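You operate a simulated robot arm through the tools that you are given. There is no shell and no other tool. Be economical: measure what you need, move in short steps, check, and stop when the job is done.

The job below is to be done with a simulated robot arm. You get a single attempt, and the scene is never put back.

## Task
Clamp the pine board and tighten both its screws, dial on 2.
Fine: the screwdriver goes back in its stand, still set to IN and 2.

The check looks at the end state, three seconds after you hand in, the way a careful person would. Anything else that was tipped, shoved, dropped, spilled or broken makes it a failure.

## Robot
A 7-joint arm with a two-finger parallel gripper, fixed in place. Base frame: the origin is at the foot of the arm, x ahead of it, y to its left, z up; the work surface is at about z = 920. Lengths are in mm, angles in rad, forces in N, time in s.
With the tool pointing down near the work surface it reaches from about 200 to 740 mm from the base axis. Its first joint turns from -2.897 to 2.897 rad. Payload 1.57 kg.
Tool frame: the origin (TCP) lies between the finger pads and is the grasp point; the fingertips stand 30 mm ahead of it; z points along the fingers, y is the line along which they close. Largest opening 110 mm; finger width 24, thickness 12; the body of the gripper, 48 by 112 mm, starts 78 mm behind the TCP.
Orientation is that of the tool frame in the base frame, as a unit quaternion [w, x, y, z]. With the fingers straight down and closing along the base's y, the tool's x points along the base's -x, its y along +y and its z along -z.

## Interface
- The arm moves only by the tool jog_arm. Its argument "steps" is a list of rows, each a list of 3 entries, a list of its own where there are three numbers: the shift along the tool's x, y, z in mm, then the turn, a rotation vector about the tool's x, y, z in rad, then the gripper command, from -1 (fully open) to 1 (shut), values between in proportion. In form: [[[dx, dy, dz], [ax, ay, az], claw], ...]. A call has 1 to 12 rows; each row shifts and turns the commanded pose from where the row before left it, along the tool's axes as they then stand. A row lasts 0.2 s, in which the tool goes at most 50 mm and 0.15 rad; a call with a longer step from one row to the next is refused whole, and so is a gripper value outside its range. A pose out of reach is approached as far as the arm can. The call stops where the force on the tool passes 70 N (or 10 N more than at its start, if that is more) or the arm is blocked; 0.2 s more then pass. The fingers move at their own pace (about 45 mm/s each) and stop on an object; they squeeze with about 31 N. The grip force told is the motor's: it shows also when the fingers shut on nothing. Time passes only in rows, and 0.2 s behind the last, so rows that do not move let the fingers close. The reply holds the time, the measured pose of the TCP, the force on the tool along the base axes, the opening and the grip force, in the units named above and with some noise.
- Cameras (640 x 400 px; columns grow to the right, rows downward): "scene" is fixed at [219.2, -497.9, 1610.8]; the picture's right is [0.99, -0.11, 0.00], its down [-0.05, -0.46, -0.89] and it looks along [0.10, 0.88, -0.46] (base axes); focal length 331 px, centre (320, 200). "wrist" rides on the gripper at [-36, 0, -80] in the tool frame; the picture's right is [0.00, -1.00, 0.00], its down [0.97, 0.00, -0.24] and it looks along [0.24, 0.00, 0.97] (tool axes); focal length 218 px, centre (320, 200). There is no depth. A picture from a camera that has moved, and an enlarged one, comes with that camera's place and axes in the base frame and with its lens.
- get_image(camera): a new picture of that camera. It takes no simulated time.
- move_column(by): slides the trunk up (or, below 0, down) by that many mm; the arm rides with it, the base frame stays. It gives what a move gives, with no picture.
- zoom(camera, box): a new picture of the part [left, top, right, bottom] of that camera's present view, enlarged. It takes no simulated time.
- finish_job(): hands the job in; it is judged then, once.

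Work in short steps. Places have to be worked out from the pictures, the camera data and where the tool is seen: move nearer, look again, correct. Check each grasp and each placing, and mend what went wrong. You have 120 turns and 64 pictures in all, those below and enlarged ones among them. Open the gripper and draw the arm clear of the work before you hand the job in, unless the task says otherwise; then end with one line.

The tools are called by a JSON object that holds its "op" and its "data". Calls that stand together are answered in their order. jog_arm: Moves the arm, as the interface text tells. Its arguments: {"type":"object","properties":{"steps":{"type":"array","items":{"type":"array"}}},"required":["steps"]} The other tools are called the same way: move_column (by) slides the trunk up or down; get_image (camera) takes a picture; zoom (camera, box) takes an enlarged picture of a part of a camera's view; finish_job () hands the job in.

At the start:

```text
time_s: 0.0
tool_pos: [109.8, 393.5, 1371.6]
orientation: [0.001, 0.0, 1.0, 0.0]
wrist_force: [-0.5, 0.3, -0.6]
finger_gap: 110.0
grip_force: 0.1
trunk travel left (down, up): [-525.0, 65.0]
```

scene: 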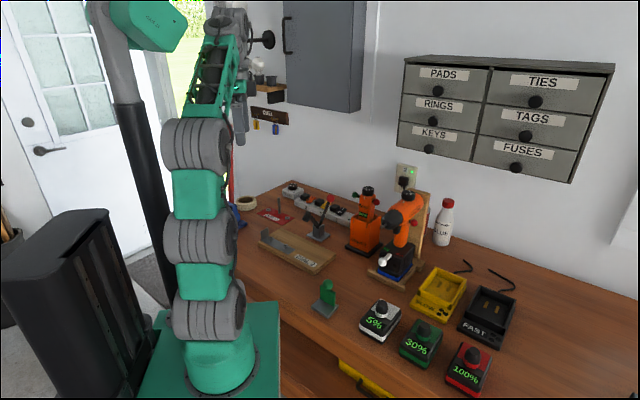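
wrist: 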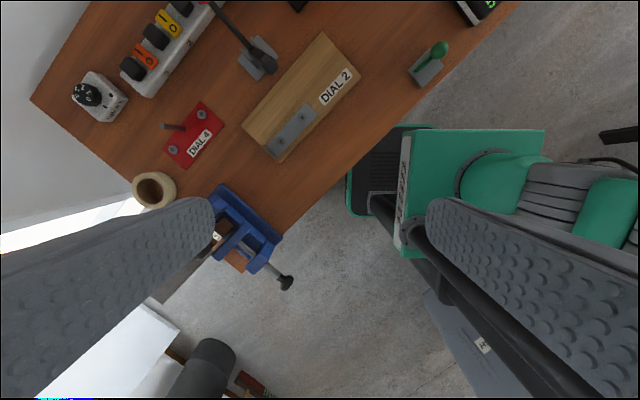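

I'll start by looking at the bench enlarged, to identify the board, clamp, driver and stand.

{"op": "zoom", "data": {"camera": "scene", "box": [220, 170, 380, 270]}}

{"op": "zoom", "data": {"camera": "scene", "box": [310, 170, 470, 270]}}

{"op": "zoom", "data": {"camera": "scene", "box": [300, 250, 540, 400]}}

{"op": "zoom", "data": {"camera": "wrist", "box": [60, 0, 380, 200]}}

```text
4.00 times, centred on (300, 220) of scene
camera zoom: at [219.2, -497.9, 1610.8], right [0.99, -0.11, 0.0], down [-0.05, -0.46, -0.89], along [0.1, 0.88, -0.46], focal length 1323 px, centre (400, 120)
```

zoom: 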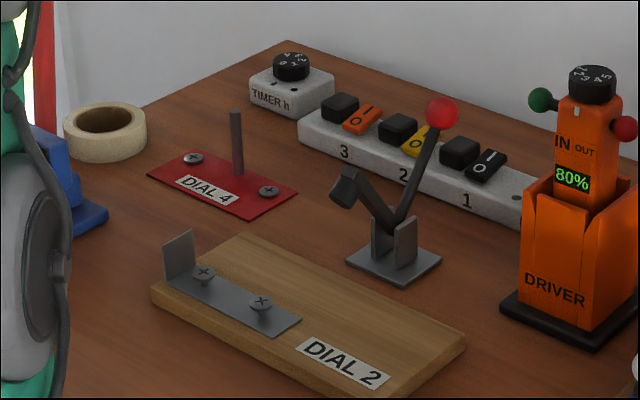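

```text
4.00 times, centred on (390, 220) of scene
camera zoom: at [219.2, -497.9, 1610.8], right [0.99, -0.11, 0.0], down [-0.05, -0.46, -0.89], along [0.1, 0.88, -0.46], focal length 1323 px, centre (40, 120)
```

zoom: 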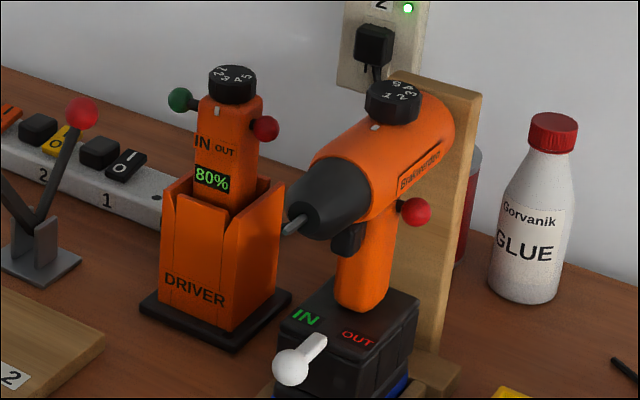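

```text
2.67 times, centred on (420, 325) of scene
camera zoom: at [219.2, -497.9, 1610.8], right [0.99, -0.11, 0.0], down [-0.05, -0.46, -0.89], along [0.1, 0.88, -0.46], focal length 882 px, centre (53, -133)
```

zoom: 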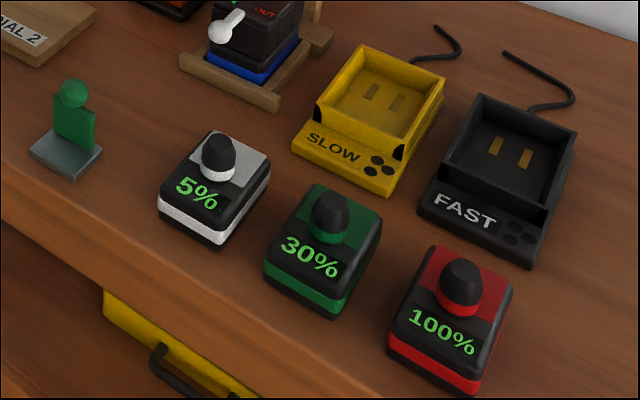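

```text
2.00 times, centred on (220, 100) of wrist
camera zoom: at [144.9, 392.7, 1452.3], right [0.0, -1.0, 0.0], down [-0.97, 0.0, 0.24], along [-0.24, 0.0, -0.97], focal length 436 px, centre (520, 400)
```

zoom: 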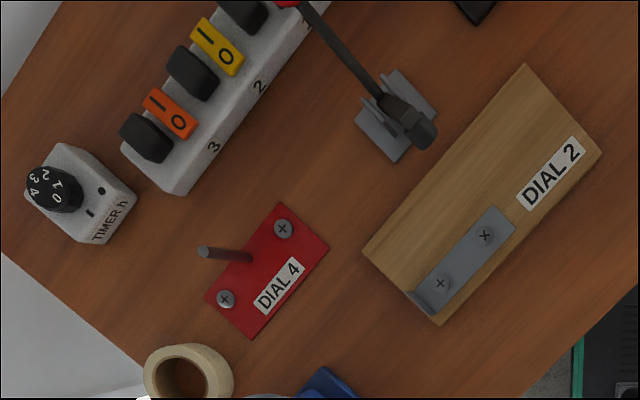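

The left orange DRIVER in its holster (80 %) shows a dial and an IN/OUT slider; the right drill-like tool also has a dial and IN/OUT marks. I'll move over toward x≈320, y≈330 at height to look down at both.

{"op": "jog_arm", "data": {"steps": [[[-45, -15, 0], [0, 0, 0], -1], [[-45, -15, 0], [0, 0, 0], -1], [[-45, -15, 0], [0, 0, 0], -1], [[-45, -15, 0], [0, 0, 0], -1], [[-40, 0, 0], [0, 0, 0], -1], [[0, 0, 0], [0, 0, 0], -1]]}}

{"op": "get_image", "data": {"camera": "wrist"}}

{"op": "get_image", "data": {"camera": "scene"}}

```text
time_s: 1.4
tool_pos: [330.1, 328.7, 1365.2]
orientation: [0.001, 0.001, 1.0, 0.001]
wrist_force: [0.2, 0.3, 0.7]
finger_gap: 110.2
grip_force: 0.2
out of reach, approached as far as the arm can: row 5
trunk travel left (down, up): [-525.0, 65.0]
```

```text
57 pictures are left
camera wrist: at [364.2, 329.4, 1445.7], right [0.0, -1.0, 0.0], down [-0.97, 0.0, 0.24], along [-0.24, 0.0, -0.97], focal length 218 px, centre (320, 200)
```

wrist: 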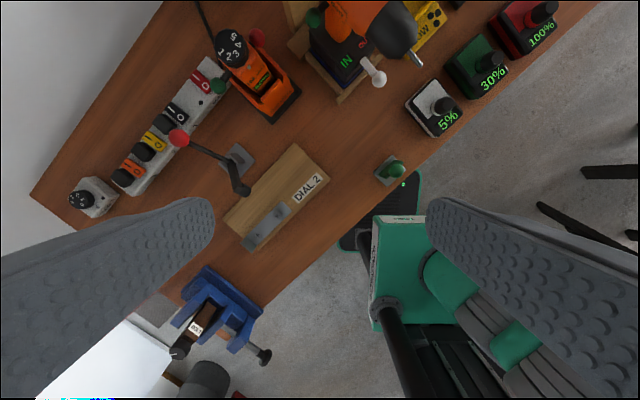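

```text
56 pictures are left
```

scene: 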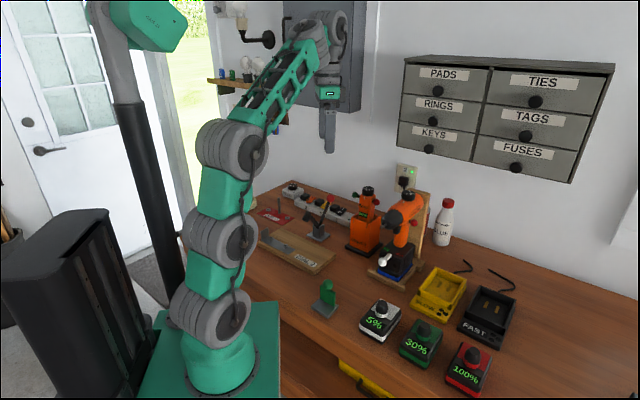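

The dials are visible from above. I'll zoom on the driver and drill before getting closer.

{"op": "zoom", "data": {"camera": "wrist", "box": [180, 0, 340, 100]}}

{"op": "zoom", "data": {"camera": "wrist", "box": [290, 0, 450, 100]}}

{"op": "zoom", "data": {"camera": "wrist", "box": [160, 100, 352, 220]}}

```text
4.00 times, centred on (260, 50) of wrist
camera zoom: at [364.2, 329.4, 1445.7], right [0.0, -1.0, 0.0], down [-0.97, 0.0, 0.24], along [-0.24, 0.0, -0.97], focal length 873 px, centre (560, 800)
```

zoom: 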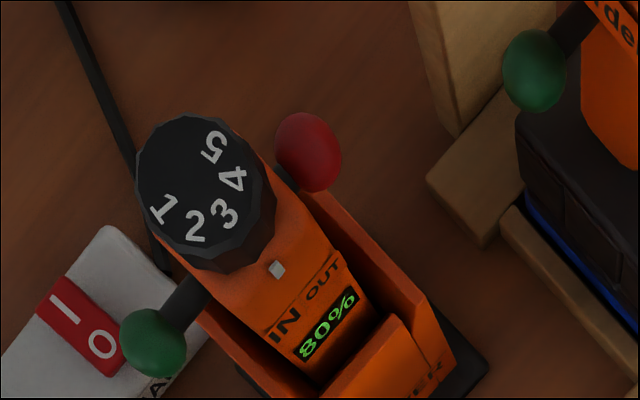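

```text
4.00 times, centred on (370, 50) of wrist
camera zoom: at [364.2, 329.4, 1445.7], right [0.0, -1.0, 0.0], down [-0.97, 0.0, 0.24], along [-0.24, 0.0, -0.97], focal length 873 px, centre (120, 800)
```

zoom: 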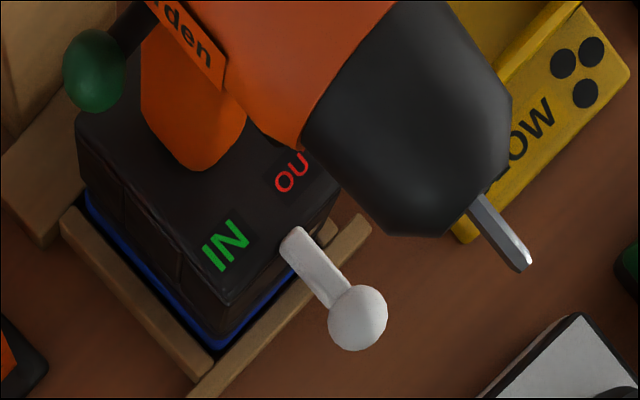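

```text
3.33 times, centred on (256, 160) of wrist
camera zoom: at [364.2, 329.4, 1445.7], right [0.0, -1.0, 0.0], down [-0.97, 0.0, 0.24], along [-0.24, 0.0, -0.97], focal length 728 px, centre (533, 333)
```

zoom: 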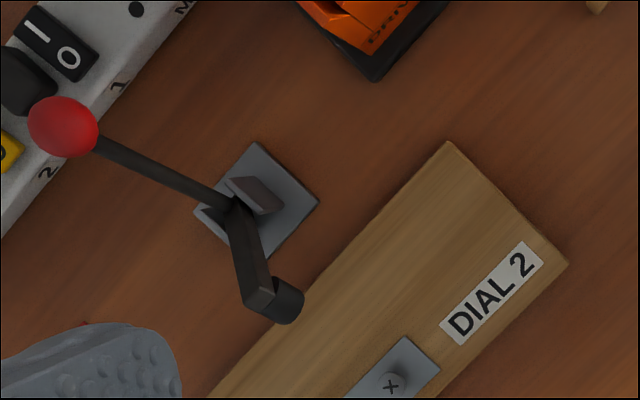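

The driver's dial stands near (482, 442, 1140), with the 3 at the mark; it must go to 2. The toggle clamp is open with its pad above the board's edge. I'll lower the trunk and go nearer for detailed views.

{"op": "move_column", "data": {"by": -130}}

{"op": "jog_arm", "data": {"steps": [[[-20, 30, 0], [0, 0, 0.14], -1], [[-20, 30, 0], [0, 0, 0.14], -1], [[-20, 20, 0], [0, 0, 0.14], -1], [[0, 0, 0], [0, 0, 0.14], -1], [[0, 0, 0], [0, 0, 0.14], -1], [[0, 0, 0], [0, 0, 0], -1]]}}

{"op": "get_image", "data": {"camera": "wrist"}}

```text
time_s: 3.0
tool_pos: [329.3, 330.5, 1235.1]
orientation: [0.001, 0.0, 1.0, 0.0]
wrist_force: [-0.4, 0.1, 0.2]
finger_gap: 109.6
grip_force: 0.0
trunk travel left (down, up): [-395.0, 195.0]
```

```text
time_s: 4.4
tool_pos: [383.0, 382.8, 1194.5]
orientation: [0.0, 0.344, 0.939, 0.0]
wrist_force: [-0.1, -0.5, 0.5]
finger_gap: 109.8
grip_force: 0.0
out of reach, approached as far as the arm can: row 1, 2, 3
trunk travel left (down, up): [-395.0, 195.0]
```

```text
52 pictures are left
camera wrist: at [408.9, 359.0, 1275.7], right [-0.65, -0.76, 0.0], down [-0.74, 0.63, 0.24], along [-0.18, 0.16, -0.97], focal length 218 px, centre (320, 200)
```

wrist: 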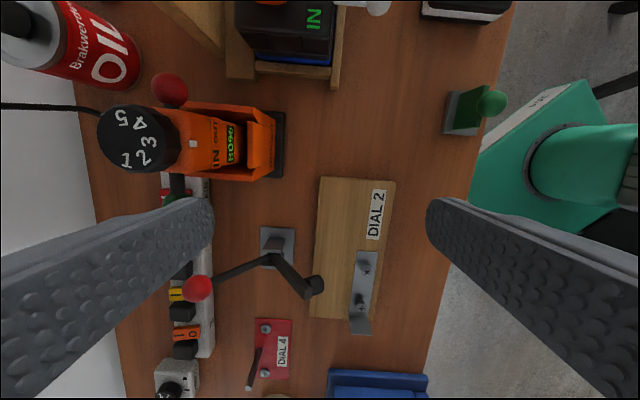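

The tool is now aligned with the bench. The arm was at its reach limit here, so I'll raise the trunk and let the arm reach lower, then move toward the driver.

{"op": "move_column", "data": {"by": 130}}

{"op": "jog_arm", "data": {"steps": [[[0, 0, 35], [0, 0, 0], -1], [[0, 0, 35], [0, 0, 0], -1], [[-5, 30, 20], [0, 0, 0], -1], [[-5, 30, 0], [0, 0, 0], -1], [[0, 0, 0], [0, 0, 0], -1]]}}

{"op": "get_image", "data": {"camera": "wrist"}}

```text
time_s: 6.0
tool_pos: [382.9, 383.0, 1325.5]
orientation: [0.0, 0.343, 0.939, 0.0]
wrist_force: [-1.0, -0.3, -0.3]
finger_gap: 110.1
grip_force: 0.0
trunk travel left (down, up): [-525.0, 65.0]
```

```text
time_s: 7.2
tool_pos: [427.0, 422.5, 1235.1]
orientation: [0.001, 0.343, 0.939, 0.001]
wrist_force: [0.0, -0.8, -0.1]
finger_gap: 110.2
grip_force: 0.1
trunk travel left (down, up): [-525.0, 65.0]
```

```text
51 pictures are left
camera wrist: at [453.4, 399.3, 1315.2], right [-0.64, -0.76, 0.0], down [-0.74, 0.63, 0.24], along [-0.18, 0.16, -0.97], focal length 218 px, centre (320, 200)
```

wrist: 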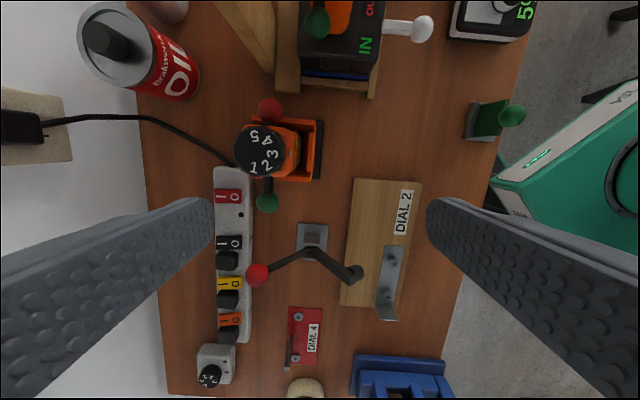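

Dial centre is confirmed near (482, 438). Zooming on the driver and on the clamp region.

{"op": "zoom", "data": {"camera": "wrist", "box": [210, 85, 370, 225]}}

{"op": "zoom", "data": {"camera": "wrist", "box": [230, 170, 430, 330]}}

```text
2.86 times, centred on (290, 155) of wrist
camera zoom: at [453.4, 399.3, 1315.2], right [-0.64, -0.76, 0.0], down [-0.74, 0.63, 0.24], along [-0.18, 0.16, -0.97], focal length 624 px, centre (406, 329)
```

zoom: 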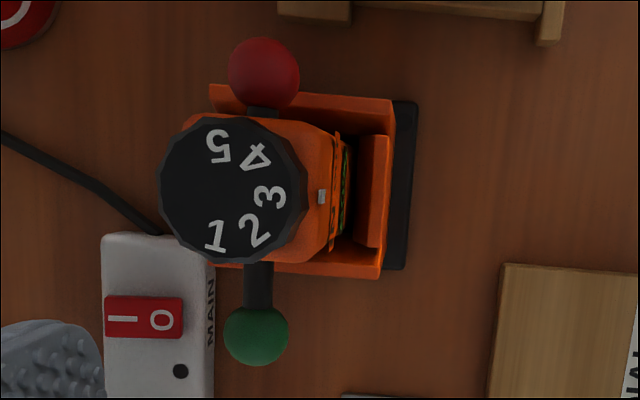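

```text
2.50 times, centred on (330, 250) of wrist
camera zoom: at [453.4, 399.3, 1315.2], right [-0.64, -0.76, 0.0], down [-0.74, 0.63, 0.24], along [-0.18, 0.16, -0.97], focal length 546 px, centre (295, 75)
```

zoom: 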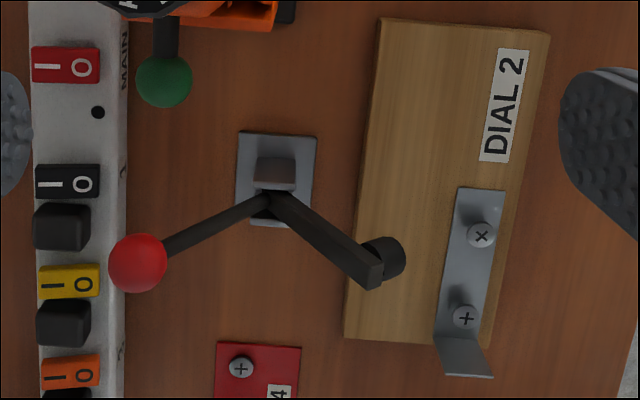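

The slider's state needs reading: zoom in on the driver's face from the scene camera.

{"op": "zoom", "data": {"camera": "scene", "box": [340, 175, 404, 215]}}

{"op": "zoom", "data": {"camera": "scene", "box": [290, 180, 370, 260]}}

```text
10.00 times, centred on (372, 195) of scene
camera zoom: at [219.2, -497.9, 1610.8], right [0.99, -0.11, 0.0], down [-0.05, -0.46, -0.89], along [0.1, 0.88, -0.46], focal length 3307 px, centre (-200, 250)
```

zoom: 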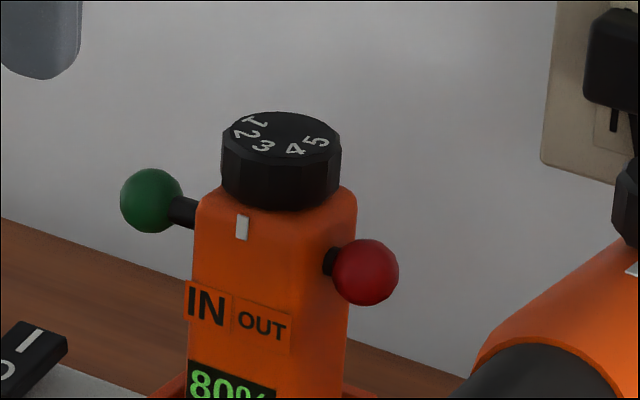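

```text
5.00 times, centred on (330, 220) of scene
camera zoom: at [219.2, -497.9, 1610.8], right [0.99, -0.11, 0.0], down [-0.05, -0.46, -0.89], along [0.1, 0.88, -0.46], focal length 1653 px, centre (270, 100)
```

zoom: 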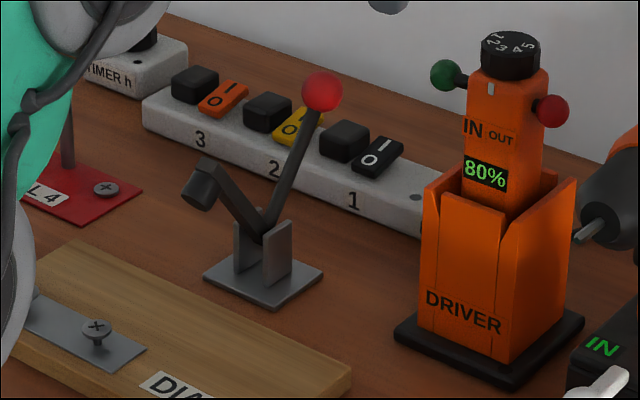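

Triangulation puts the dial's top centre at (479.5, 436.5, 1150), about 41 mm across and 17 mm high. IN seems active (slider displaced to the IN side). I'll move above the dial and check the alignment.

{"op": "jog_arm", "data": {"steps": [[[-16, 22, 0], [0, 0, 0], -1], [[-15, 22.6, 0], [0, 0, 0], -1], [[0, 0, 25], [0, 0, 0], -1], [[0, 0, 20], [0, 0, 0], -1], [[0, 0, 0], [0, 0, 0], -1]]}}

{"op": "get_image", "data": {"camera": "wrist"}}

{"op": "zoom", "data": {"camera": "scene", "box": [320, 130, 416, 210]}}

```text
time_s: 8.4
tool_pos: [467.6, 428.8, 1183.3]
orientation: [0.001, 0.343, 0.939, 0.0]
wrist_force: [-0.2, 0.2, 0.4]
finger_gap: 110.1
grip_force: 0.1
out of reach, approached as far as the arm can: row 2
trunk travel left (down, up): [-525.0, 65.0]
```

```text
46 pictures are left
camera wrist: at [494.3, 406.0, 1264.1], right [-0.64, -0.76, 0.0], down [-0.74, 0.63, 0.24], along [-0.18, 0.16, -0.97], focal length 218 px, centre (320, 200)
```

wrist: 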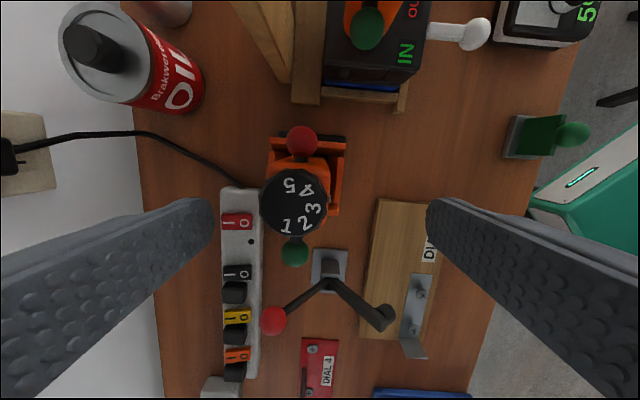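

```text
5.00 times, centred on (368, 170) of scene
camera zoom: at [219.2, -497.9, 1610.8], right [0.99, -0.11, 0.0], down [-0.05, -0.46, -0.89], along [0.1, 0.88, -0.46], focal length 1653 px, centre (80, 350)
```

zoom: 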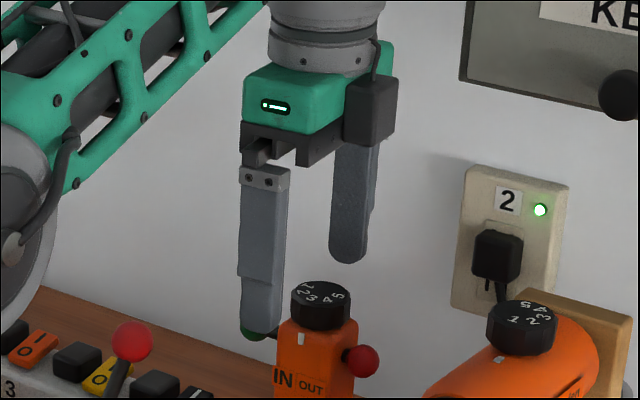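

The dial is confirmed at about (480.5, 436.4); the tool is 15 mm short because of reach. I'll raise the trunk fully and come in lower and sideways.

{"op": "move_column", "data": {"by": 65}}

{"op": "jog_arm", "data": {"steps": [[[0, 0, 30], [0, 0, 0], -1], [[0, 0, 30], [0, 0, 0], -1], [[-5, 14, 0], [0, 0, 0], -1], [[0, 0, 0], [0, 0, 0], -1]]}}

```text
time_s: 9.4
tool_pos: [467.3, 429.8, 1248.3]
orientation: [-0.001, 0.343, 0.939, 0.0]
wrist_force: [0.5, 0.4, -0.3]
finger_gap: 110.2
grip_force: 0.1
trunk travel left (down, up): [-590.0, 0.0]
```

```text
time_s: 10.4
tool_pos: [480.3, 438.8, 1190.3]
orientation: [0.001, 0.343, 0.939, 0.001]
wrist_force: [-0.2, -0.6, -0.2]
finger_gap: 110.1
grip_force: 0.1
trunk travel left (down, up): [-590.0, 0.0]
```

Centred within 2 mm; go down to TCP 1166 and close on the dial.

{"op": "jog_arm", "data": {"steps": [[[-1.5, -1.7, 12], [0, 0, 0], -1], [[0, 0, 12], [0, 0, 0], -1], [[0, 0, 0], [0, 0, 0], 1], [[0, 0, 0], [0, 0, 0], 1], [[0, 0, 0], [0, 0, 0], 1], [[0, 0, 0], [0, 0, 0], 1], [[0, 0, 0], [0, 0, 0], 1], [[0, 0, 0], [0, 0, 0], 1]]}}

{"op": "zoom", "data": {"camera": "scene", "box": [330, 155, 410, 205]}}

```text
time_s: 12.2
tool_pos: [480.8, 437.4, 1166.1]
orientation: [0.0, 0.343, 0.939, 0.001]
wrist_force: [0.6, 0.6, 0.5]
finger_gap: 36.9
grip_force: 29.7
trunk travel left (down, up): [-590.0, 0.0]
```

```text
8.00 times, centred on (370, 180) of scene
camera zoom: at [219.2, -497.9, 1610.8], right [0.99, -0.11, 0.0], down [-0.05, -0.46, -0.89], along [0.1, 0.88, -0.46], focal length 2645 px, centre (-80, 360)
```

zoom: 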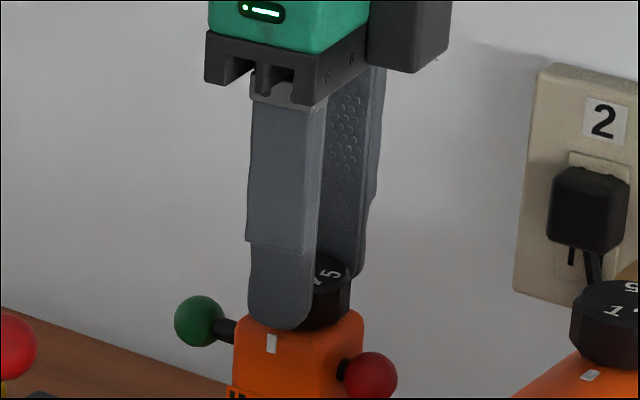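

The dial (37 mm) is held cleanly. Turn it counter-clockwise seen from above by about 0.92 rad (negative about tool z), then open and look.

{"op": "jog_arm", "data": {"steps": [[[0, 0, 0], [0, 0, -0.13], 1], [[0, 0, 0], [0, 0, -0.13], 1], [[0, 0, 0], [0, 0, -0.13], 1], [[0, 0, 0], [0, 0, -0.13], 1], [[0, 0, 0], [0, 0, -0.13], 1], [[0, 0, 0], [0, 0, -0.13], 1], [[0, 0, 0], [0, 0, -0.13], 1], [[0, 0, 0], [0, 0, 0], 1], [[0, 0, 0], [0, 0, 0], 1]]}}

{"op": "zoom", "data": {"camera": "scene", "box": [330, 155, 410, 205]}}

```text
time_s: 14.2
tool_pos: [480.1, 436.0, 1165.8]
orientation: [0.002, -0.105, 0.994, 0.001]
wrist_force: [3.9, 5.2, 14.1]
finger_gap: 36.7
grip_force: 30.9
trunk travel left (down, up): [-590.0, 0.0]
```

```text
8.00 times, centred on (370, 180) of scene
camera zoom: at [219.2, -497.9, 1610.8], right [0.99, -0.11, 0.0], down [-0.05, -0.46, -0.89], along [0.1, 0.88, -0.46], focal length 2645 px, centre (-80, 360)
```

zoom: 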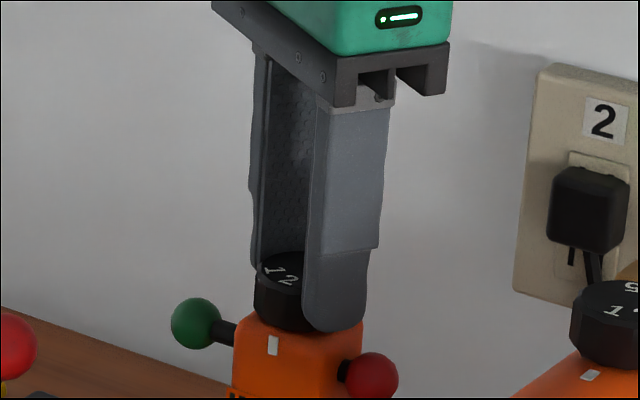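

Open and rise to look at the dial against the mark.

{"op": "jog_arm", "data": {"steps": [[[0, 0, 0], [0, 0, 0], -1], [[0, 0, 0], [0, 0, 0], -1], [[0, 0, 0], [0, 0, 0], -1], [[0, 0, -20], [0, 0, 0], -1], [[0, 0, -15], [0, 0, 0], -1], [[0, 0, 0], [0, 0, 0], -1]]}}

{"op": "zoom", "data": {"camera": "wrist", "box": [220, 100, 420, 260]}}

{"op": "zoom", "data": {"camera": "scene", "box": [340, 175, 404, 215]}}

```text
time_s: 15.6
tool_pos: [480.4, 433.4, 1200.1]
orientation: [0.0, -0.105, 0.995, 0.0]
wrist_force: [-0.4, 0.6, 0.3]
finger_gap: 109.9
grip_force: 0.0
trunk travel left (down, up): [-590.0, 0.0]
```

```text
2.50 times, centred on (320, 180) of wrist
camera zoom: at [513.3, 440.0, 1280.8], right [0.21, -0.98, 0.0], down [-0.95, -0.2, 0.24], along [-0.23, -0.05, -0.97], focal length 546 px, centre (320, 250)
```

zoom: 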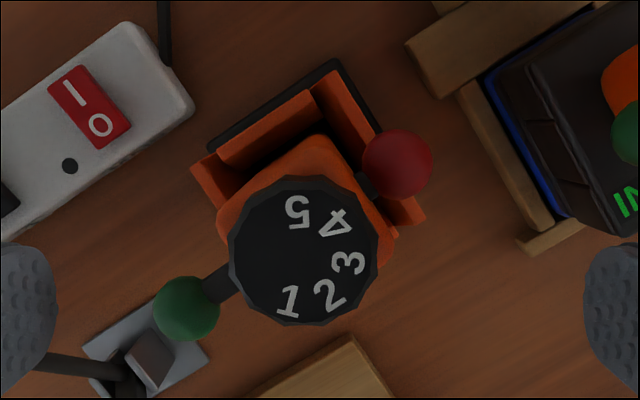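

```text
10.00 times, centred on (372, 195) of scene
camera zoom: at [219.2, -497.9, 1610.8], right [0.99, -0.11, 0.0], down [-0.05, -0.46, -0.89], along [0.1, 0.88, -0.46], focal length 3307 px, centre (-200, 250)
```

zoom: 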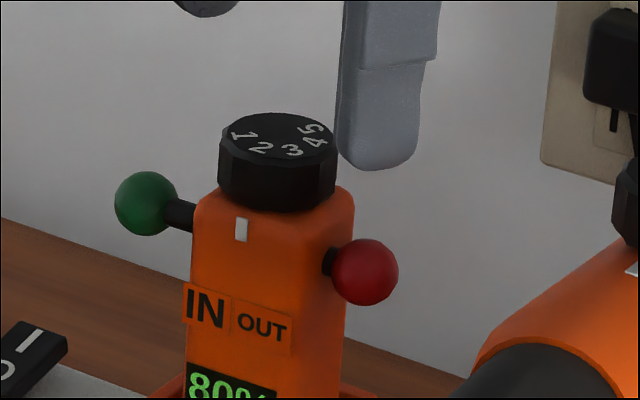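

The 2 is now at the mark (2 at 57°, mark at 55° in the picture). Next the clamp: I triangulate its red ball at (378, 576, 1050), pivot at about (331, 524, 963), pad landing on the board when the lever swings about 53° toward the board. I'll turn the gripper so it straddles the ball across the swing plane and go there.

{"op": "jog_arm", "data": {"steps": [[[0, 0, 0], [0, 0, -0.132], -1], [[0, 0, 0], [0, 0, -0.132], -1], [[0, 0, 0], [0, 0, -0.132], -1], [[0, 0, 0], [0, 0, -0.132], -1], [[0, 0, 0], [0, 0, -0.13], -1], [[0, 40, 0], [0, 0, 0], -1], [[0, 40, 0], [0, 0, 0], -1], [[0, 45, 20], [0, 0, 0], -1], [[0, 45, 30], [0, 0, 0], -1], [[-20, 0, 20], [0, 0, 0], -1], [[0, 0, 0], [0, 0, 0], -1]]}}

{"op": "get_image", "data": {"camera": "wrist"}}

```text
refused: row 9 steps farther than a row can; nothing moved
```

```text
40 pictures are left
camera wrist: at [513.3, 440.0, 1280.8], right [0.21, -0.98, 0.0], down [-0.95, -0.2, 0.24], along [-0.23, -0.05, -0.97], focal length 218 px, centre (320, 200)
```

wrist: 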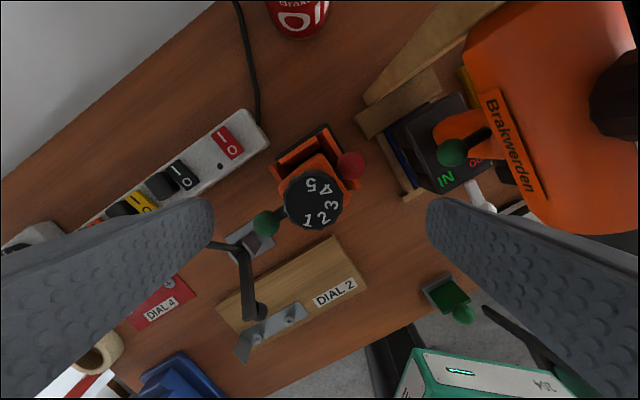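

One row was over 50 mm; same move with shorter rows.

{"op": "jog_arm", "data": {"steps": [[[0, 0, 0], [0, 0, -0.132], -1], [[0, 0, 0], [0, 0, -0.132], -1], [[0, 0, 0], [0, 0, -0.132], -1], [[0, 0, 0], [0, 0, -0.132], -1], [[0, 0, 0], [0, 0, -0.13], -1], [[0, 40, 0], [0, 0, 0], -1], [[0, 40, 0], [0, 0, 0], -1], [[0, 40, 20], [0, 0, 0], -1], [[0, 40, 25], [0, 0, 0], -1], [[-20, 10, 25], [0, 0, 0], -1], [[0, 0, 0], [0, 0, 0], -1]]}}

{"op": "get_image", "data": {"camera": "wrist"}}

```text
time_s: 18.0
tool_pos: [364.0, 560.9, 1127.3]
orientation: [0.0, -0.421, 0.907, 0.0]
wrist_force: [-0.2, -0.5, -0.2]
finger_gap: 110.1
grip_force: 0.1
trunk travel left (down, up): [-590.0, 0.0]
```

```text
39 pictures are left
camera wrist: at [386.5, 587.6, 1207.6], right [0.76, -0.65, 0.0], down [-0.63, -0.74, 0.24], along [-0.15, -0.18, -0.97], focal length 218 px, centre (320, 200)
```

wrist: 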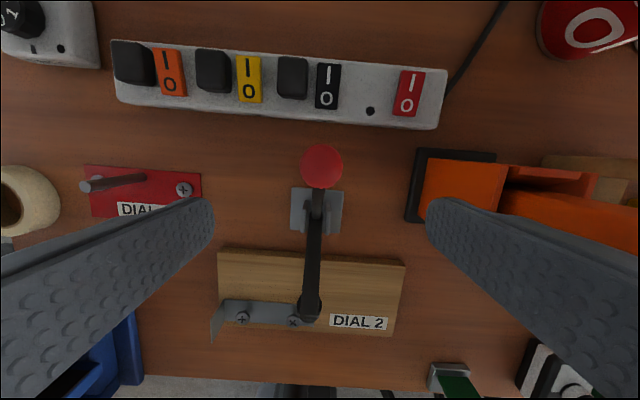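

The ball is centred between the fingers sideways and 21 mm further back, as computed. Go back, down to z 1050, and close on it.

{"op": "jog_arm", "data": {"steps": [[[-21, 0, 0], [0, 0, 0], -1], [[0, 0, 40], [0, 0, 0], -1], [[0, 0, 37], [0, 0, 0], -1], [[0, 0, 0], [0, 0, 0], 1], [[0, 0, 0], [0, 0, 0], 1], [[0, 0, 0], [0, 0, 0], 1], [[0, 0, 0], [0, 0, 0], 1], [[0, 0, 0], [0, 0, 0], 1], [[0, 0, 0], [0, 0, 0], 1]]}}

{"op": "get_image", "data": {"camera": "wrist"}}

```text
time_s: 20.0
tool_pos: [377.2, 576.1, 1053.8]
orientation: [0.0, -0.42, 0.908, 0.0]
wrist_force: [1.3, -1.3, 0.1]
finger_gap: 31.5
grip_force: 27.1
trunk travel left (down, up): [-590.0, 0.0]
```

```text
38 pictures are left
camera wrist: at [400.1, 602.3, 1133.7], right [0.76, -0.65, 0.0], down [-0.63, -0.74, 0.24], along [-0.15, -0.18, -0.97], focal length 218 px, centre (320, 200)
```

wrist: 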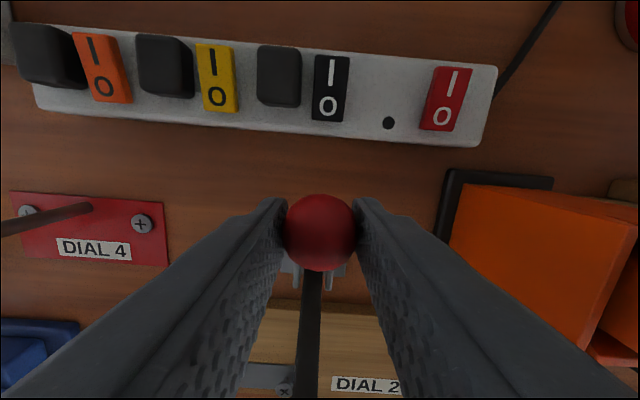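

Ball held (31 mm). Swing it along the arc toward the board in steps.

{"op": "jog_arm", "data": {"steps": [[[8.5, 0, -6.3], [0, 0, 0], 1], [[8.9, 0, -5.6], [0, 0, 0], 1], [[9, 0, -4.2], [0, 0, 0], 1], [[9, 0, -3.4], [0, 0, 0], 1], [[9.5, 0, -2.7], [0, 0, 0], 1], [[9.5, 0, -1.7], [0, 0, 0], 1], [[9.7, 0, -0.8], [0, 0, 0], 1], [[9.8, 0, -0.2], [0, 0, 0], 1], [[0, 0, 0], [0, 0, 0], 1]]}}

{"op": "zoom", "data": {"camera": "scene", "box": [250, 170, 378, 270]}}

```text
time_s: 22.0
tool_pos: [327.0, 522.3, 1077.8]
orientation: [0.001, -0.422, 0.906, 0.0]
wrist_force: [-20.2, 26.5, 11.3]
finger_gap: 31.2
grip_force: 40.0
trunk travel left (down, up): [-590.0, 0.0]
```

```text
4.00 times, centred on (314, 220) of scene
camera zoom: at [219.2, -497.9, 1610.8], right [0.99, -0.11, 0.0], down [-0.05, -0.46, -0.89], along [0.1, 0.88, -0.46], focal length 1323 px, centre (344, 120)
```

zoom: 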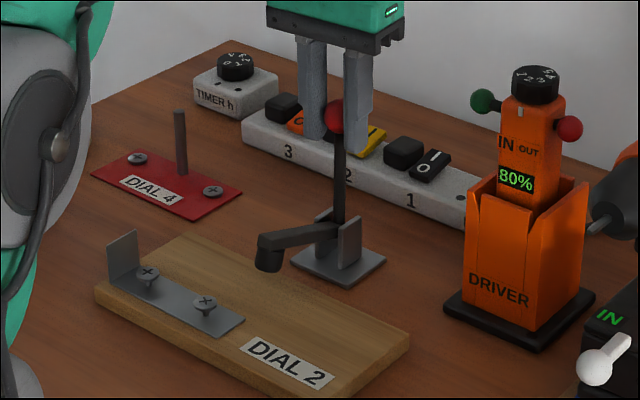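

The arm is coming down nicely; a 33 N side load shows the swing plane drifts a bit along the tool's +y. I'll relieve that and continue.

{"op": "jog_arm", "data": {"steps": [[[0, 4, 0], [0, 0, 0], 1], [[6, 0.7, 0], [0, 0, 0], 1], [[6, 0.7, 0.5], [0, 0, 0], 1], [[6, 0.7, 0.8], [0, 0, 0], 1], [[0, 0, 0], [0, 0, 0], 1]]}}

{"op": "zoom", "data": {"camera": "scene", "box": [270, 190, 350, 260]}}

```text
time_s: 23.2
tool_pos: [312.2, 509.8, 1075.6]
orientation: [-0.001, -0.419, 0.908, -0.001]
wrist_force: [-4.8, 3.9, 10.2]
finger_gap: 31.1
grip_force: 40.2
trunk travel left (down, up): [-590.0, 0.0]
```

```text
5.71 times, centred on (310, 225) of scene
camera zoom: at [219.2, -497.9, 1610.8], right [0.99, -0.11, 0.0], down [-0.05, -0.46, -0.89], along [0.1, 0.88, -0.46], focal length 1890 px, centre (377, 57)
```

zoom: 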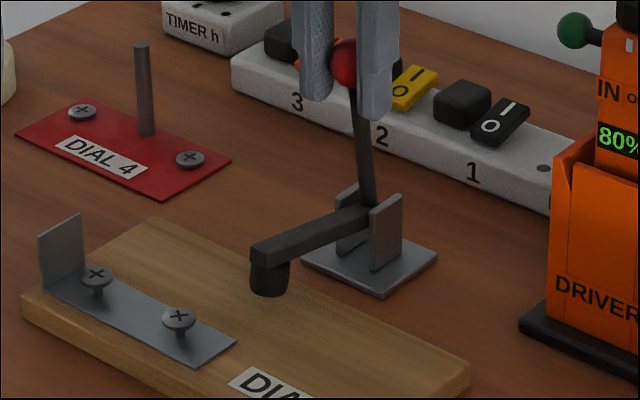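

The pad is still just off the board; continue the swing until resistance rises.

{"op": "jog_arm", "data": {"steps": [[[5, 0.6, 1.2], [0, 0, 0], 1], [[5, 0.6, 1.4], [0, 0, 0], 1], [[5, 0.6, 1.6], [0, 0, 0], 1], [[5, 0.6, 1.8], [0, 0, 0], 1], [[0, 0, 0], [0, 0, 0], 1]]}}

{"op": "zoom", "data": {"camera": "scene", "box": [270, 190, 350, 260]}}

```text
time_s: 24.4
tool_pos: [301.9, 499.0, 1072.5]
orientation: [0.003, -0.419, 0.908, 0.002]
wrist_force: [21.6, 16.5, 18.4]
finger_gap: 31.0
grip_force: 39.7
trunk travel left (down, up): [-590.0, 0.0]
```

```text
5.71 times, centred on (310, 225) of scene
camera zoom: at [219.2, -497.9, 1610.8], right [0.99, -0.11, 0.0], down [-0.05, -0.46, -0.89], along [0.1, 0.88, -0.46], focal length 1890 px, centre (377, 57)
```

zoom: 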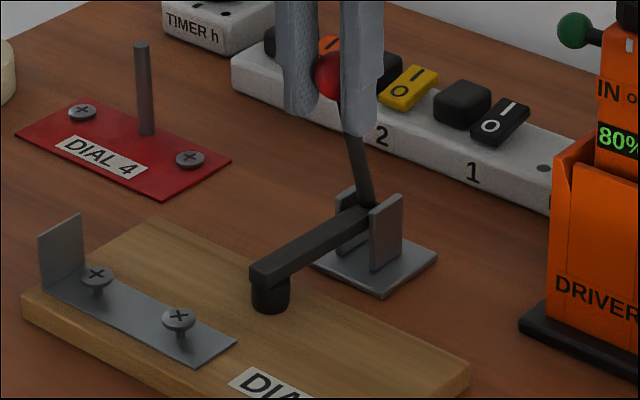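

The pad is on the board and the lever resists (27 N). One little extra push to seat it, then release and see whether it holds.

{"op": "jog_arm", "data": {"steps": [[[4, 0.4, 1.5], [0, 0, 0], 1], [[3, 0.3, 1], [0, 0, 0], 1], [[0, 0, 0], [0, 0, 0], 1]]}}

{"op": "jog_arm", "data": {"steps": [[[-3, 0, 0], [0, 0, 0], -1], [[0, 0, 0], [0, 0, 0], -1], [[0, 0, 0], [0, 0, 0], -1], [[0, 0, 0], [0, 0, 0], -1], [[0, 0, -40], [0, 0, 0], -1], [[0, 0, -40], [0, 0, 0], -1], [[0, 0, 0], [0, 0, 0], -1]]}}

{"op": "zoom", "data": {"camera": "scene", "box": [270, 180, 350, 250]}}

```text
time_s: 25.2
tool_pos: [292.4, 491.3, 1065.7]
orientation: [-0.001, -0.422, 0.907, -0.001]
wrist_force: [-3.5, -5.7, -2.3]
finger_gap: 0.0
grip_force: 21.4
trunk travel left (down, up): [-590.0, 0.0]
```

```text
time_s: 26.8
tool_pos: [295.6, 494.9, 1149.2]
orientation: [0.0, -0.421, 0.907, 0.001]
wrist_force: [-0.3, 0.3, 1.4]
finger_gap: 110.1
grip_force: 0.1
trunk travel left (down, up): [-590.0, 0.0]
```

```text
5.71 times, centred on (310, 215) of scene
camera zoom: at [219.2, -497.9, 1610.8], right [0.99, -0.11, 0.0], down [-0.05, -0.46, -0.89], along [0.1, 0.88, -0.46], focal length 1890 px, centre (377, 114)
```

zoom: 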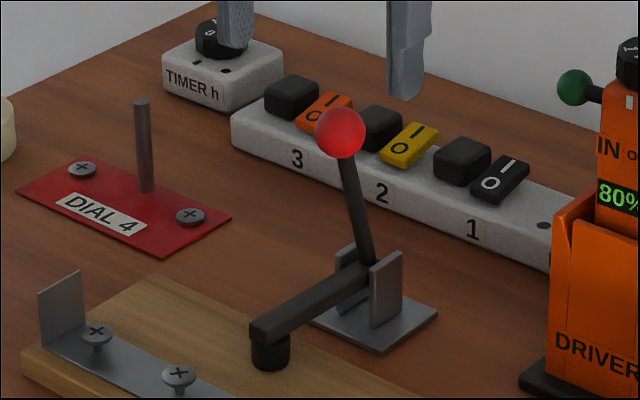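

The clamp stays shut on the board. Now back to the driver: rotate the tool so the fingers close front-to-back (its pin axis measures at about 137°), and look from beside it at height.

{"op": "jog_arm", "data": {"steps": [[[0, 0, -25], [0, 0, 0.147], -1], [[0, 0, -25], [0, 0, 0.147], -1], [[0, 0, 0], [0, 0, 0.147], -1], [[0, 0, 0], [0, 0, 0.147], -1], [[0, 0, 0], [0, 0, 0.147], -1], [[0, 0, 0], [0, 0, 0.147], -1], [[0, 0, 0], [0, 0, 0.147], -1], [[0, 0, 0], [0, 0, 0.147], -1], [[0, 0, 0], [0, 0, 0.147], -1], [[0, 0, 0], [0, 0, 0.147], -1], [[0, 0, 0], [0, 0, 0.146], -1]]}}

{"op": "jog_arm", "data": {"steps": [[[-34, 6, 0], [0, 0, 0], -1], [[-34, 6, 0], [0, 0, 0], -1], [[-34, 6, 0], [0, 0, 0], -1], [[-34, 5, 0], [0, 0, 0], -1], [[-34, 5, 0], [0, 0, 0], -1], [[0, 0, 0], [0, 0, 0], -1]]}}

{"op": "zoom", "data": {"camera": "wrist", "box": [160, 60, 440, 260]}}

```text
time_s: 29.2
tool_pos: [297.0, 494.8, 1198.0]
orientation: [0.0, 0.367, 0.93, 0.001]
wrist_force: [0.4, 0.0, -0.3]
finger_gap: 110.0
grip_force: 0.1
trunk travel left (down, up): [-590.0, 0.0]
```

```text
time_s: 30.6
tool_pos: [440.5, 399.3, 1199.3]
orientation: [0.0, 0.365, 0.931, -0.001]
wrist_force: [0.4, 0.3, 0.3]
finger_gap: 110.0
grip_force: 0.1
trunk travel left (down, up): [-590.0, 0.0]
```

```text
2.00 times, centred on (300, 160) of wrist
camera zoom: at [464.6, 374.5, 1279.5], right [-0.68, -0.73, 0.0], down [-0.71, 0.66, 0.24], along [-0.18, 0.16, -0.97], focal length 436 px, centre (360, 280)
```

zoom: 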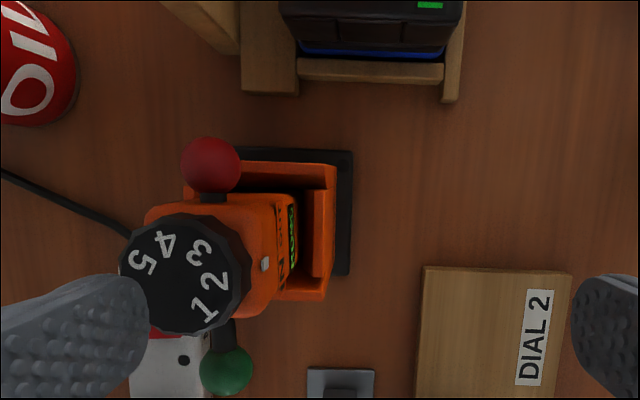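

The board and holster sit at 45°, so I'll correct the yaw by 2° and centre over the body at (478, 433.5), then come down to z≈1130 to check clearance.

{"op": "jog_arm", "data": {"steps": [[[-2, 25, 0], [0, 0, 0.036], -1], [[-2, 26, 0], [0, 0, 0], -1], [[0, 0, 0], [0, 0, 0], -1]]}}

```text
time_s: 31.4
tool_pos: [477.8, 432.7, 1198.3]
orientation: [0.0, 0.383, 0.924, 0.0]
wrist_force: [0.1, 0.5, 0.3]
finger_gap: 109.9
grip_force: 0.1
trunk travel left (down, up): [-590.0, 0.0]
```

Position and yaw (45°) are right. Descend to z 1130 and look.

{"op": "jog_arm", "data": {"steps": [[[0, 0, 35], [0, 0, 0], -1], [[0, 0, 33], [0, 0, 0], -1], [[0, 0, 0], [0, 0, 0], -1]]}}

{"op": "zoom", "data": {"camera": "scene", "box": [320, 160, 416, 235]}}

{"op": "get_image", "data": {"camera": "wrist"}}

```text
time_s: 32.2
tool_pos: [477.5, 434.5, 1128.2]
orientation: [0.001, 0.382, 0.924, 0.001]
wrist_force: [0.3, -0.9, -1.2]
finger_gap: 110.1
grip_force: 0.1
trunk travel left (down, up): [-590.0, 0.0]
```

```text
5.33 times, centred on (368, 198) of scene
camera zoom: at [219.2, -497.9, 1610.8], right [0.99, -0.11, 0.0], down [-0.05, -0.46, -0.89], along [0.1, 0.88, -0.46], focal length 1764 px, centre (64, 213)
```

zoom: 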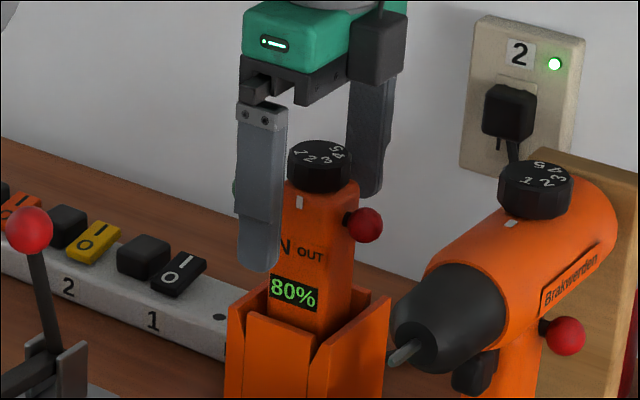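

```text
31 pictures are left
camera wrist: at [501.7, 408.9, 1208.8], right [-0.71, -0.71, 0.0], down [-0.69, 0.69, 0.24], along [-0.17, 0.17, -0.97], focal length 218 px, centre (320, 200)
```

wrist: 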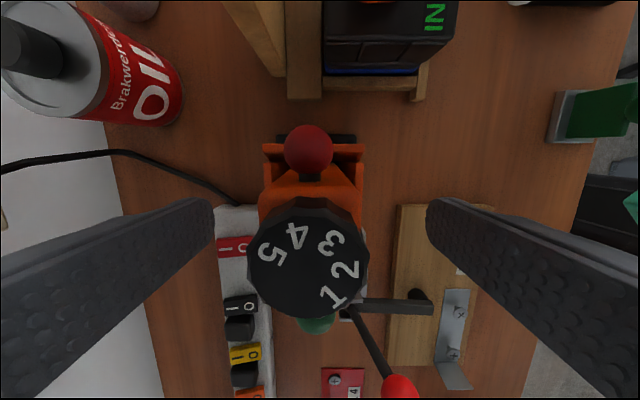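

Well centred and clear of the holster. Down to z 1098 and grip the body.

{"op": "jog_arm", "data": {"steps": [[[0, 0, 15], [0, 0, 0], -1], [[0, 0, 15], [0, 0, 0], -1], [[0, 0, 0], [0, 0, 0], 1], [[0, 0, 0], [0, 0, 0], 1], [[0, 0, 0], [0, 0, 0], 1], [[0, 0, 0], [0, 0, 0], 1], [[0, 0, 0], [0, 0, 0], 1], [[0, 0, 0], [0, 0, 0], 1]]}}

{"op": "zoom", "data": {"camera": "scene", "box": [320, 160, 416, 235]}}

```text
time_s: 34.0
tool_pos: [477.6, 437.4, 1099.6]
orientation: [0.0, 0.382, 0.924, 0.002]
wrist_force: [12.1, 11.3, 0.8]
finger_gap: 42.0
grip_force: 31.5
trunk travel left (down, up): [-590.0, 0.0]
```

```text
5.33 times, centred on (368, 198) of scene
camera zoom: at [219.2, -497.9, 1610.8], right [0.99, -0.11, 0.0], down [-0.05, -0.46, -0.89], along [0.1, 0.88, -0.46], focal length 1764 px, centre (64, 213)
```

zoom: 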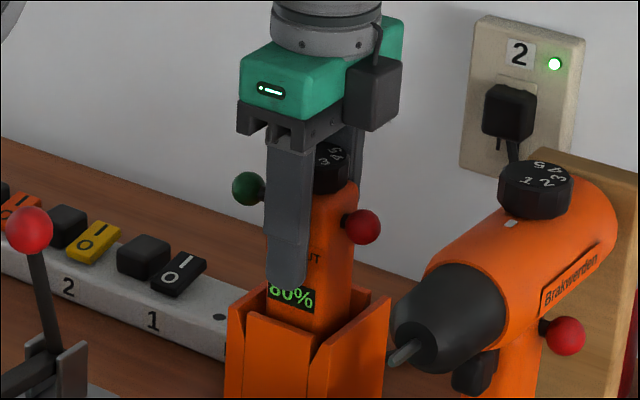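

Gripped (42 mm), with a 16 N sideways load: the body centre lies a bit more toward the wall. Relieve by 2 mm, then lift straight up.

{"op": "jog_arm", "data": {"steps": [[[0, 2, 0], [0, 0, 0], 1], [[0, 0, 0], [0, 0, 0], 1]]}}

```text
time_s: 34.6
tool_pos: [477.6, 436.6, 1097.9]
orientation: [0.0, 0.381, 0.924, 0.0]
wrist_force: [5.8, 13.2, 3.3]
finger_gap: 41.8
grip_force: 30.8
trunk travel left (down, up): [-590.0, 0.0]
```

Lift slowly, watching the force.

{"op": "jog_arm", "data": {"steps": [[[0, 0, -20], [0, 0, 0], 1], [[0, 0, -20], [0, 0, 0], 1], [[0, 0, -20], [0, 0, 0], 1], [[0, 0, -20], [0, 0, 0], 1], [[0, 0, -20], [0, 0, 0], 1], [[0, 0, 0], [0, 0, 0], 1]]}}

{"op": "zoom", "data": {"camera": "scene", "box": [304, 130, 416, 260]}}

```text
time_s: 36.0
tool_pos: [476.6, 434.7, 1200.9]
orientation: [0.001, 0.381, 0.924, 0.0]
wrist_force: [1.1, -0.4, -5.1]
finger_gap: 41.6
grip_force: 30.7
trunk travel left (down, up): [-590.0, 0.0]
```

```text
3.08 times, centred on (360, 195) of scene
camera zoom: at [219.2, -497.9, 1610.8], right [0.99, -0.11, 0.0], down [-0.05, -0.46, -0.89], along [0.1, 0.88, -0.46], focal length 1017 px, centre (197, 215)
```

zoom: 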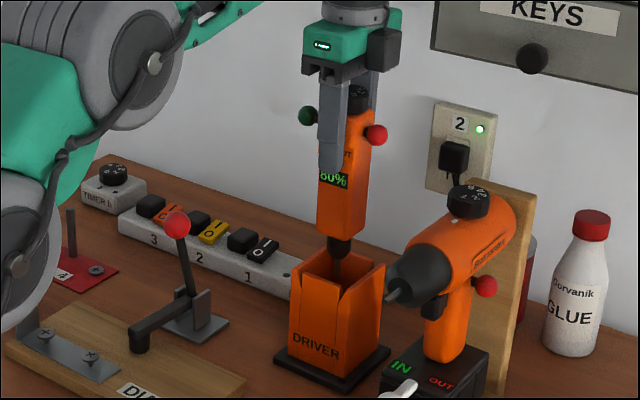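

The driver comes out with a chuck and bit; the tip is still inside. Lift 45 mm more.

{"op": "jog_arm", "data": {"steps": [[[0, 0, -15], [0, 0, 0], 1], [[0, 0, -15], [0, 0, 0], 1], [[0, 0, -15], [0, 0, 0], 1], [[0, 0, 0], [0, 0, 0], 1]]}}

{"op": "zoom", "data": {"camera": "scene", "box": [304, 120, 416, 250]}}

```text
time_s: 37.0
tool_pos: [478.5, 432.9, 1244.4]
orientation: [0.0, 0.382, 0.924, 0.0]
wrist_force: [-0.1, 0.4, -4.7]
finger_gap: 41.6
grip_force: 30.4
trunk travel left (down, up): [-590.0, 0.0]
```

```text
3.08 times, centred on (360, 185) of scene
camera zoom: at [219.2, -497.9, 1610.8], right [0.99, -0.11, 0.0], down [-0.05, -0.46, -0.89], along [0.1, 0.88, -0.46], focal length 1017 px, centre (197, 246)
```

zoom: 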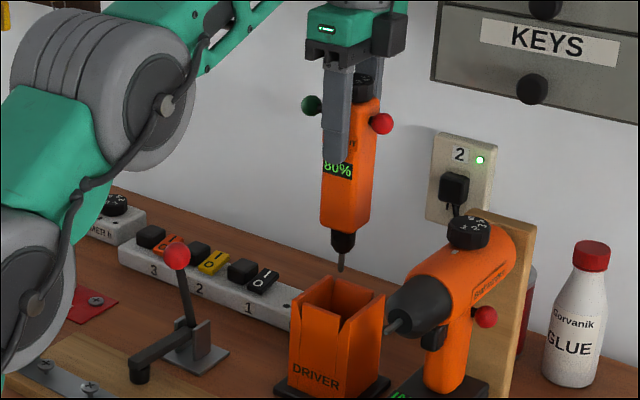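

The tip is out, about 158 mm below the TCP, and the weight reads 5 N. Move toward the bench front first (clear of the clamp lever), then along the bench toward the board at this height.

{"op": "jog_arm", "data": {"steps": [[[0, -15, 0], [0, 0, 0], 1], [[0, -30, 0], [0, 0, 0], 1], [[0, -30, 0], [0, 0, 0], 1], [[0, -30, 0], [0, 0, 0], 1], [[10, -25, 0], [0, 0, 0], 1], [[30, 0, 0], [0, 0, 0], 1], [[30, 0, 0], [0, 0, 0], 1], [[30, 0, 0], [0, 0, 0], 1], [[15, 0, 0], [0, 0, 0], 1], [[0, 0, 0], [0, 0, 0], 1]]}}

{"op": "get_image", "data": {"camera": "wrist"}}

{"op": "zoom", "data": {"camera": "scene", "box": [220, 110, 380, 270]}}

```text
time_s: 39.2
tool_pos: [304.4, 424.5, 1243.4]
orientation: [-0.001, 0.382, 0.924, 0.0]
wrist_force: [-0.3, 0.4, -4.8]
finger_gap: 41.7
grip_force: 31.2
trunk travel left (down, up): [-590.0, 0.0]
```

```text
27 pictures are left
camera wrist: at [328.5, 398.3, 1324.3], right [-0.71, -0.71, 0.0], down [-0.69, 0.69, 0.24], along [-0.17, 0.17, -0.97], focal length 218 px, centre (320, 200)
```

wrist: 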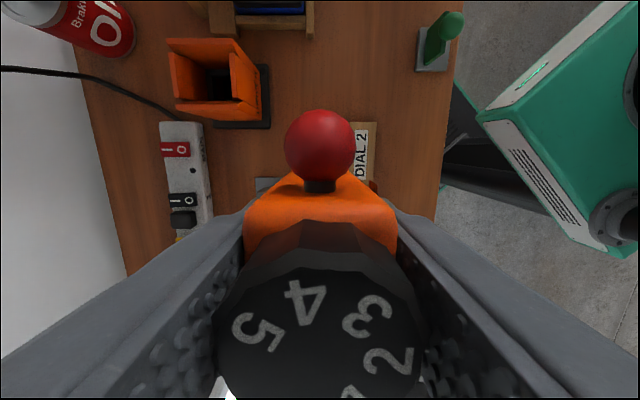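

```text
2.50 times, centred on (300, 190) of scene
camera zoom: at [219.2, -497.9, 1610.8], right [0.99, -0.11, 0.0], down [-0.05, -0.46, -0.89], along [0.1, 0.88, -0.46], focal length 827 px, centre (370, 225)
```

zoom: 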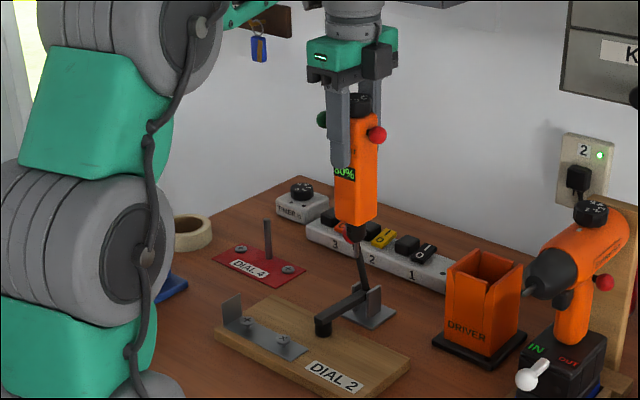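

The held driver blocks the view straight down, so I'll swing past the board along the bench so the screws appear in the free top part of the wrist image.

{"op": "jog_arm", "data": {"steps": [[[0, -30, 0], [0, 0, 0], 1], [[40, 0, 0], [0, 0, 0], 1], [[40, 0, 0], [0, 0, 0], 1], [[40, 0, 0], [0, 0, 0], 1], [[40, 0, 0], [0, 0, 0], 1], [[40, 0, 0], [0, 0, 0], 1], [[0, 0, 0], [0, 0, 0], 1]]}}

{"op": "get_image", "data": {"camera": "wrist"}}

```text
time_s: 40.8
tool_pos: [140.1, 545.7, 1243.1]
orientation: [0.0, 0.381, 0.924, 0.0]
wrist_force: [-0.1, 0.2, -4.5]
finger_gap: 41.7
grip_force: 31.0
trunk travel left (down, up): [-590.0, 0.0]
```

```text
25 pictures are left
camera wrist: at [165.5, 520.6, 1323.3], right [-0.71, -0.71, 0.0], down [-0.69, 0.69, 0.24], along [-0.17, 0.17, -0.97], focal length 218 px, centre (320, 200)
```

wrist: 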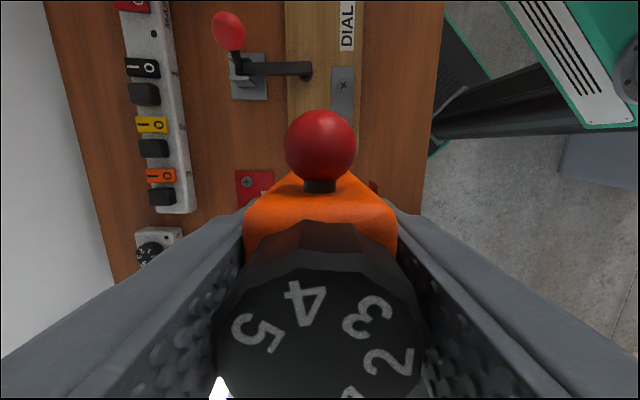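

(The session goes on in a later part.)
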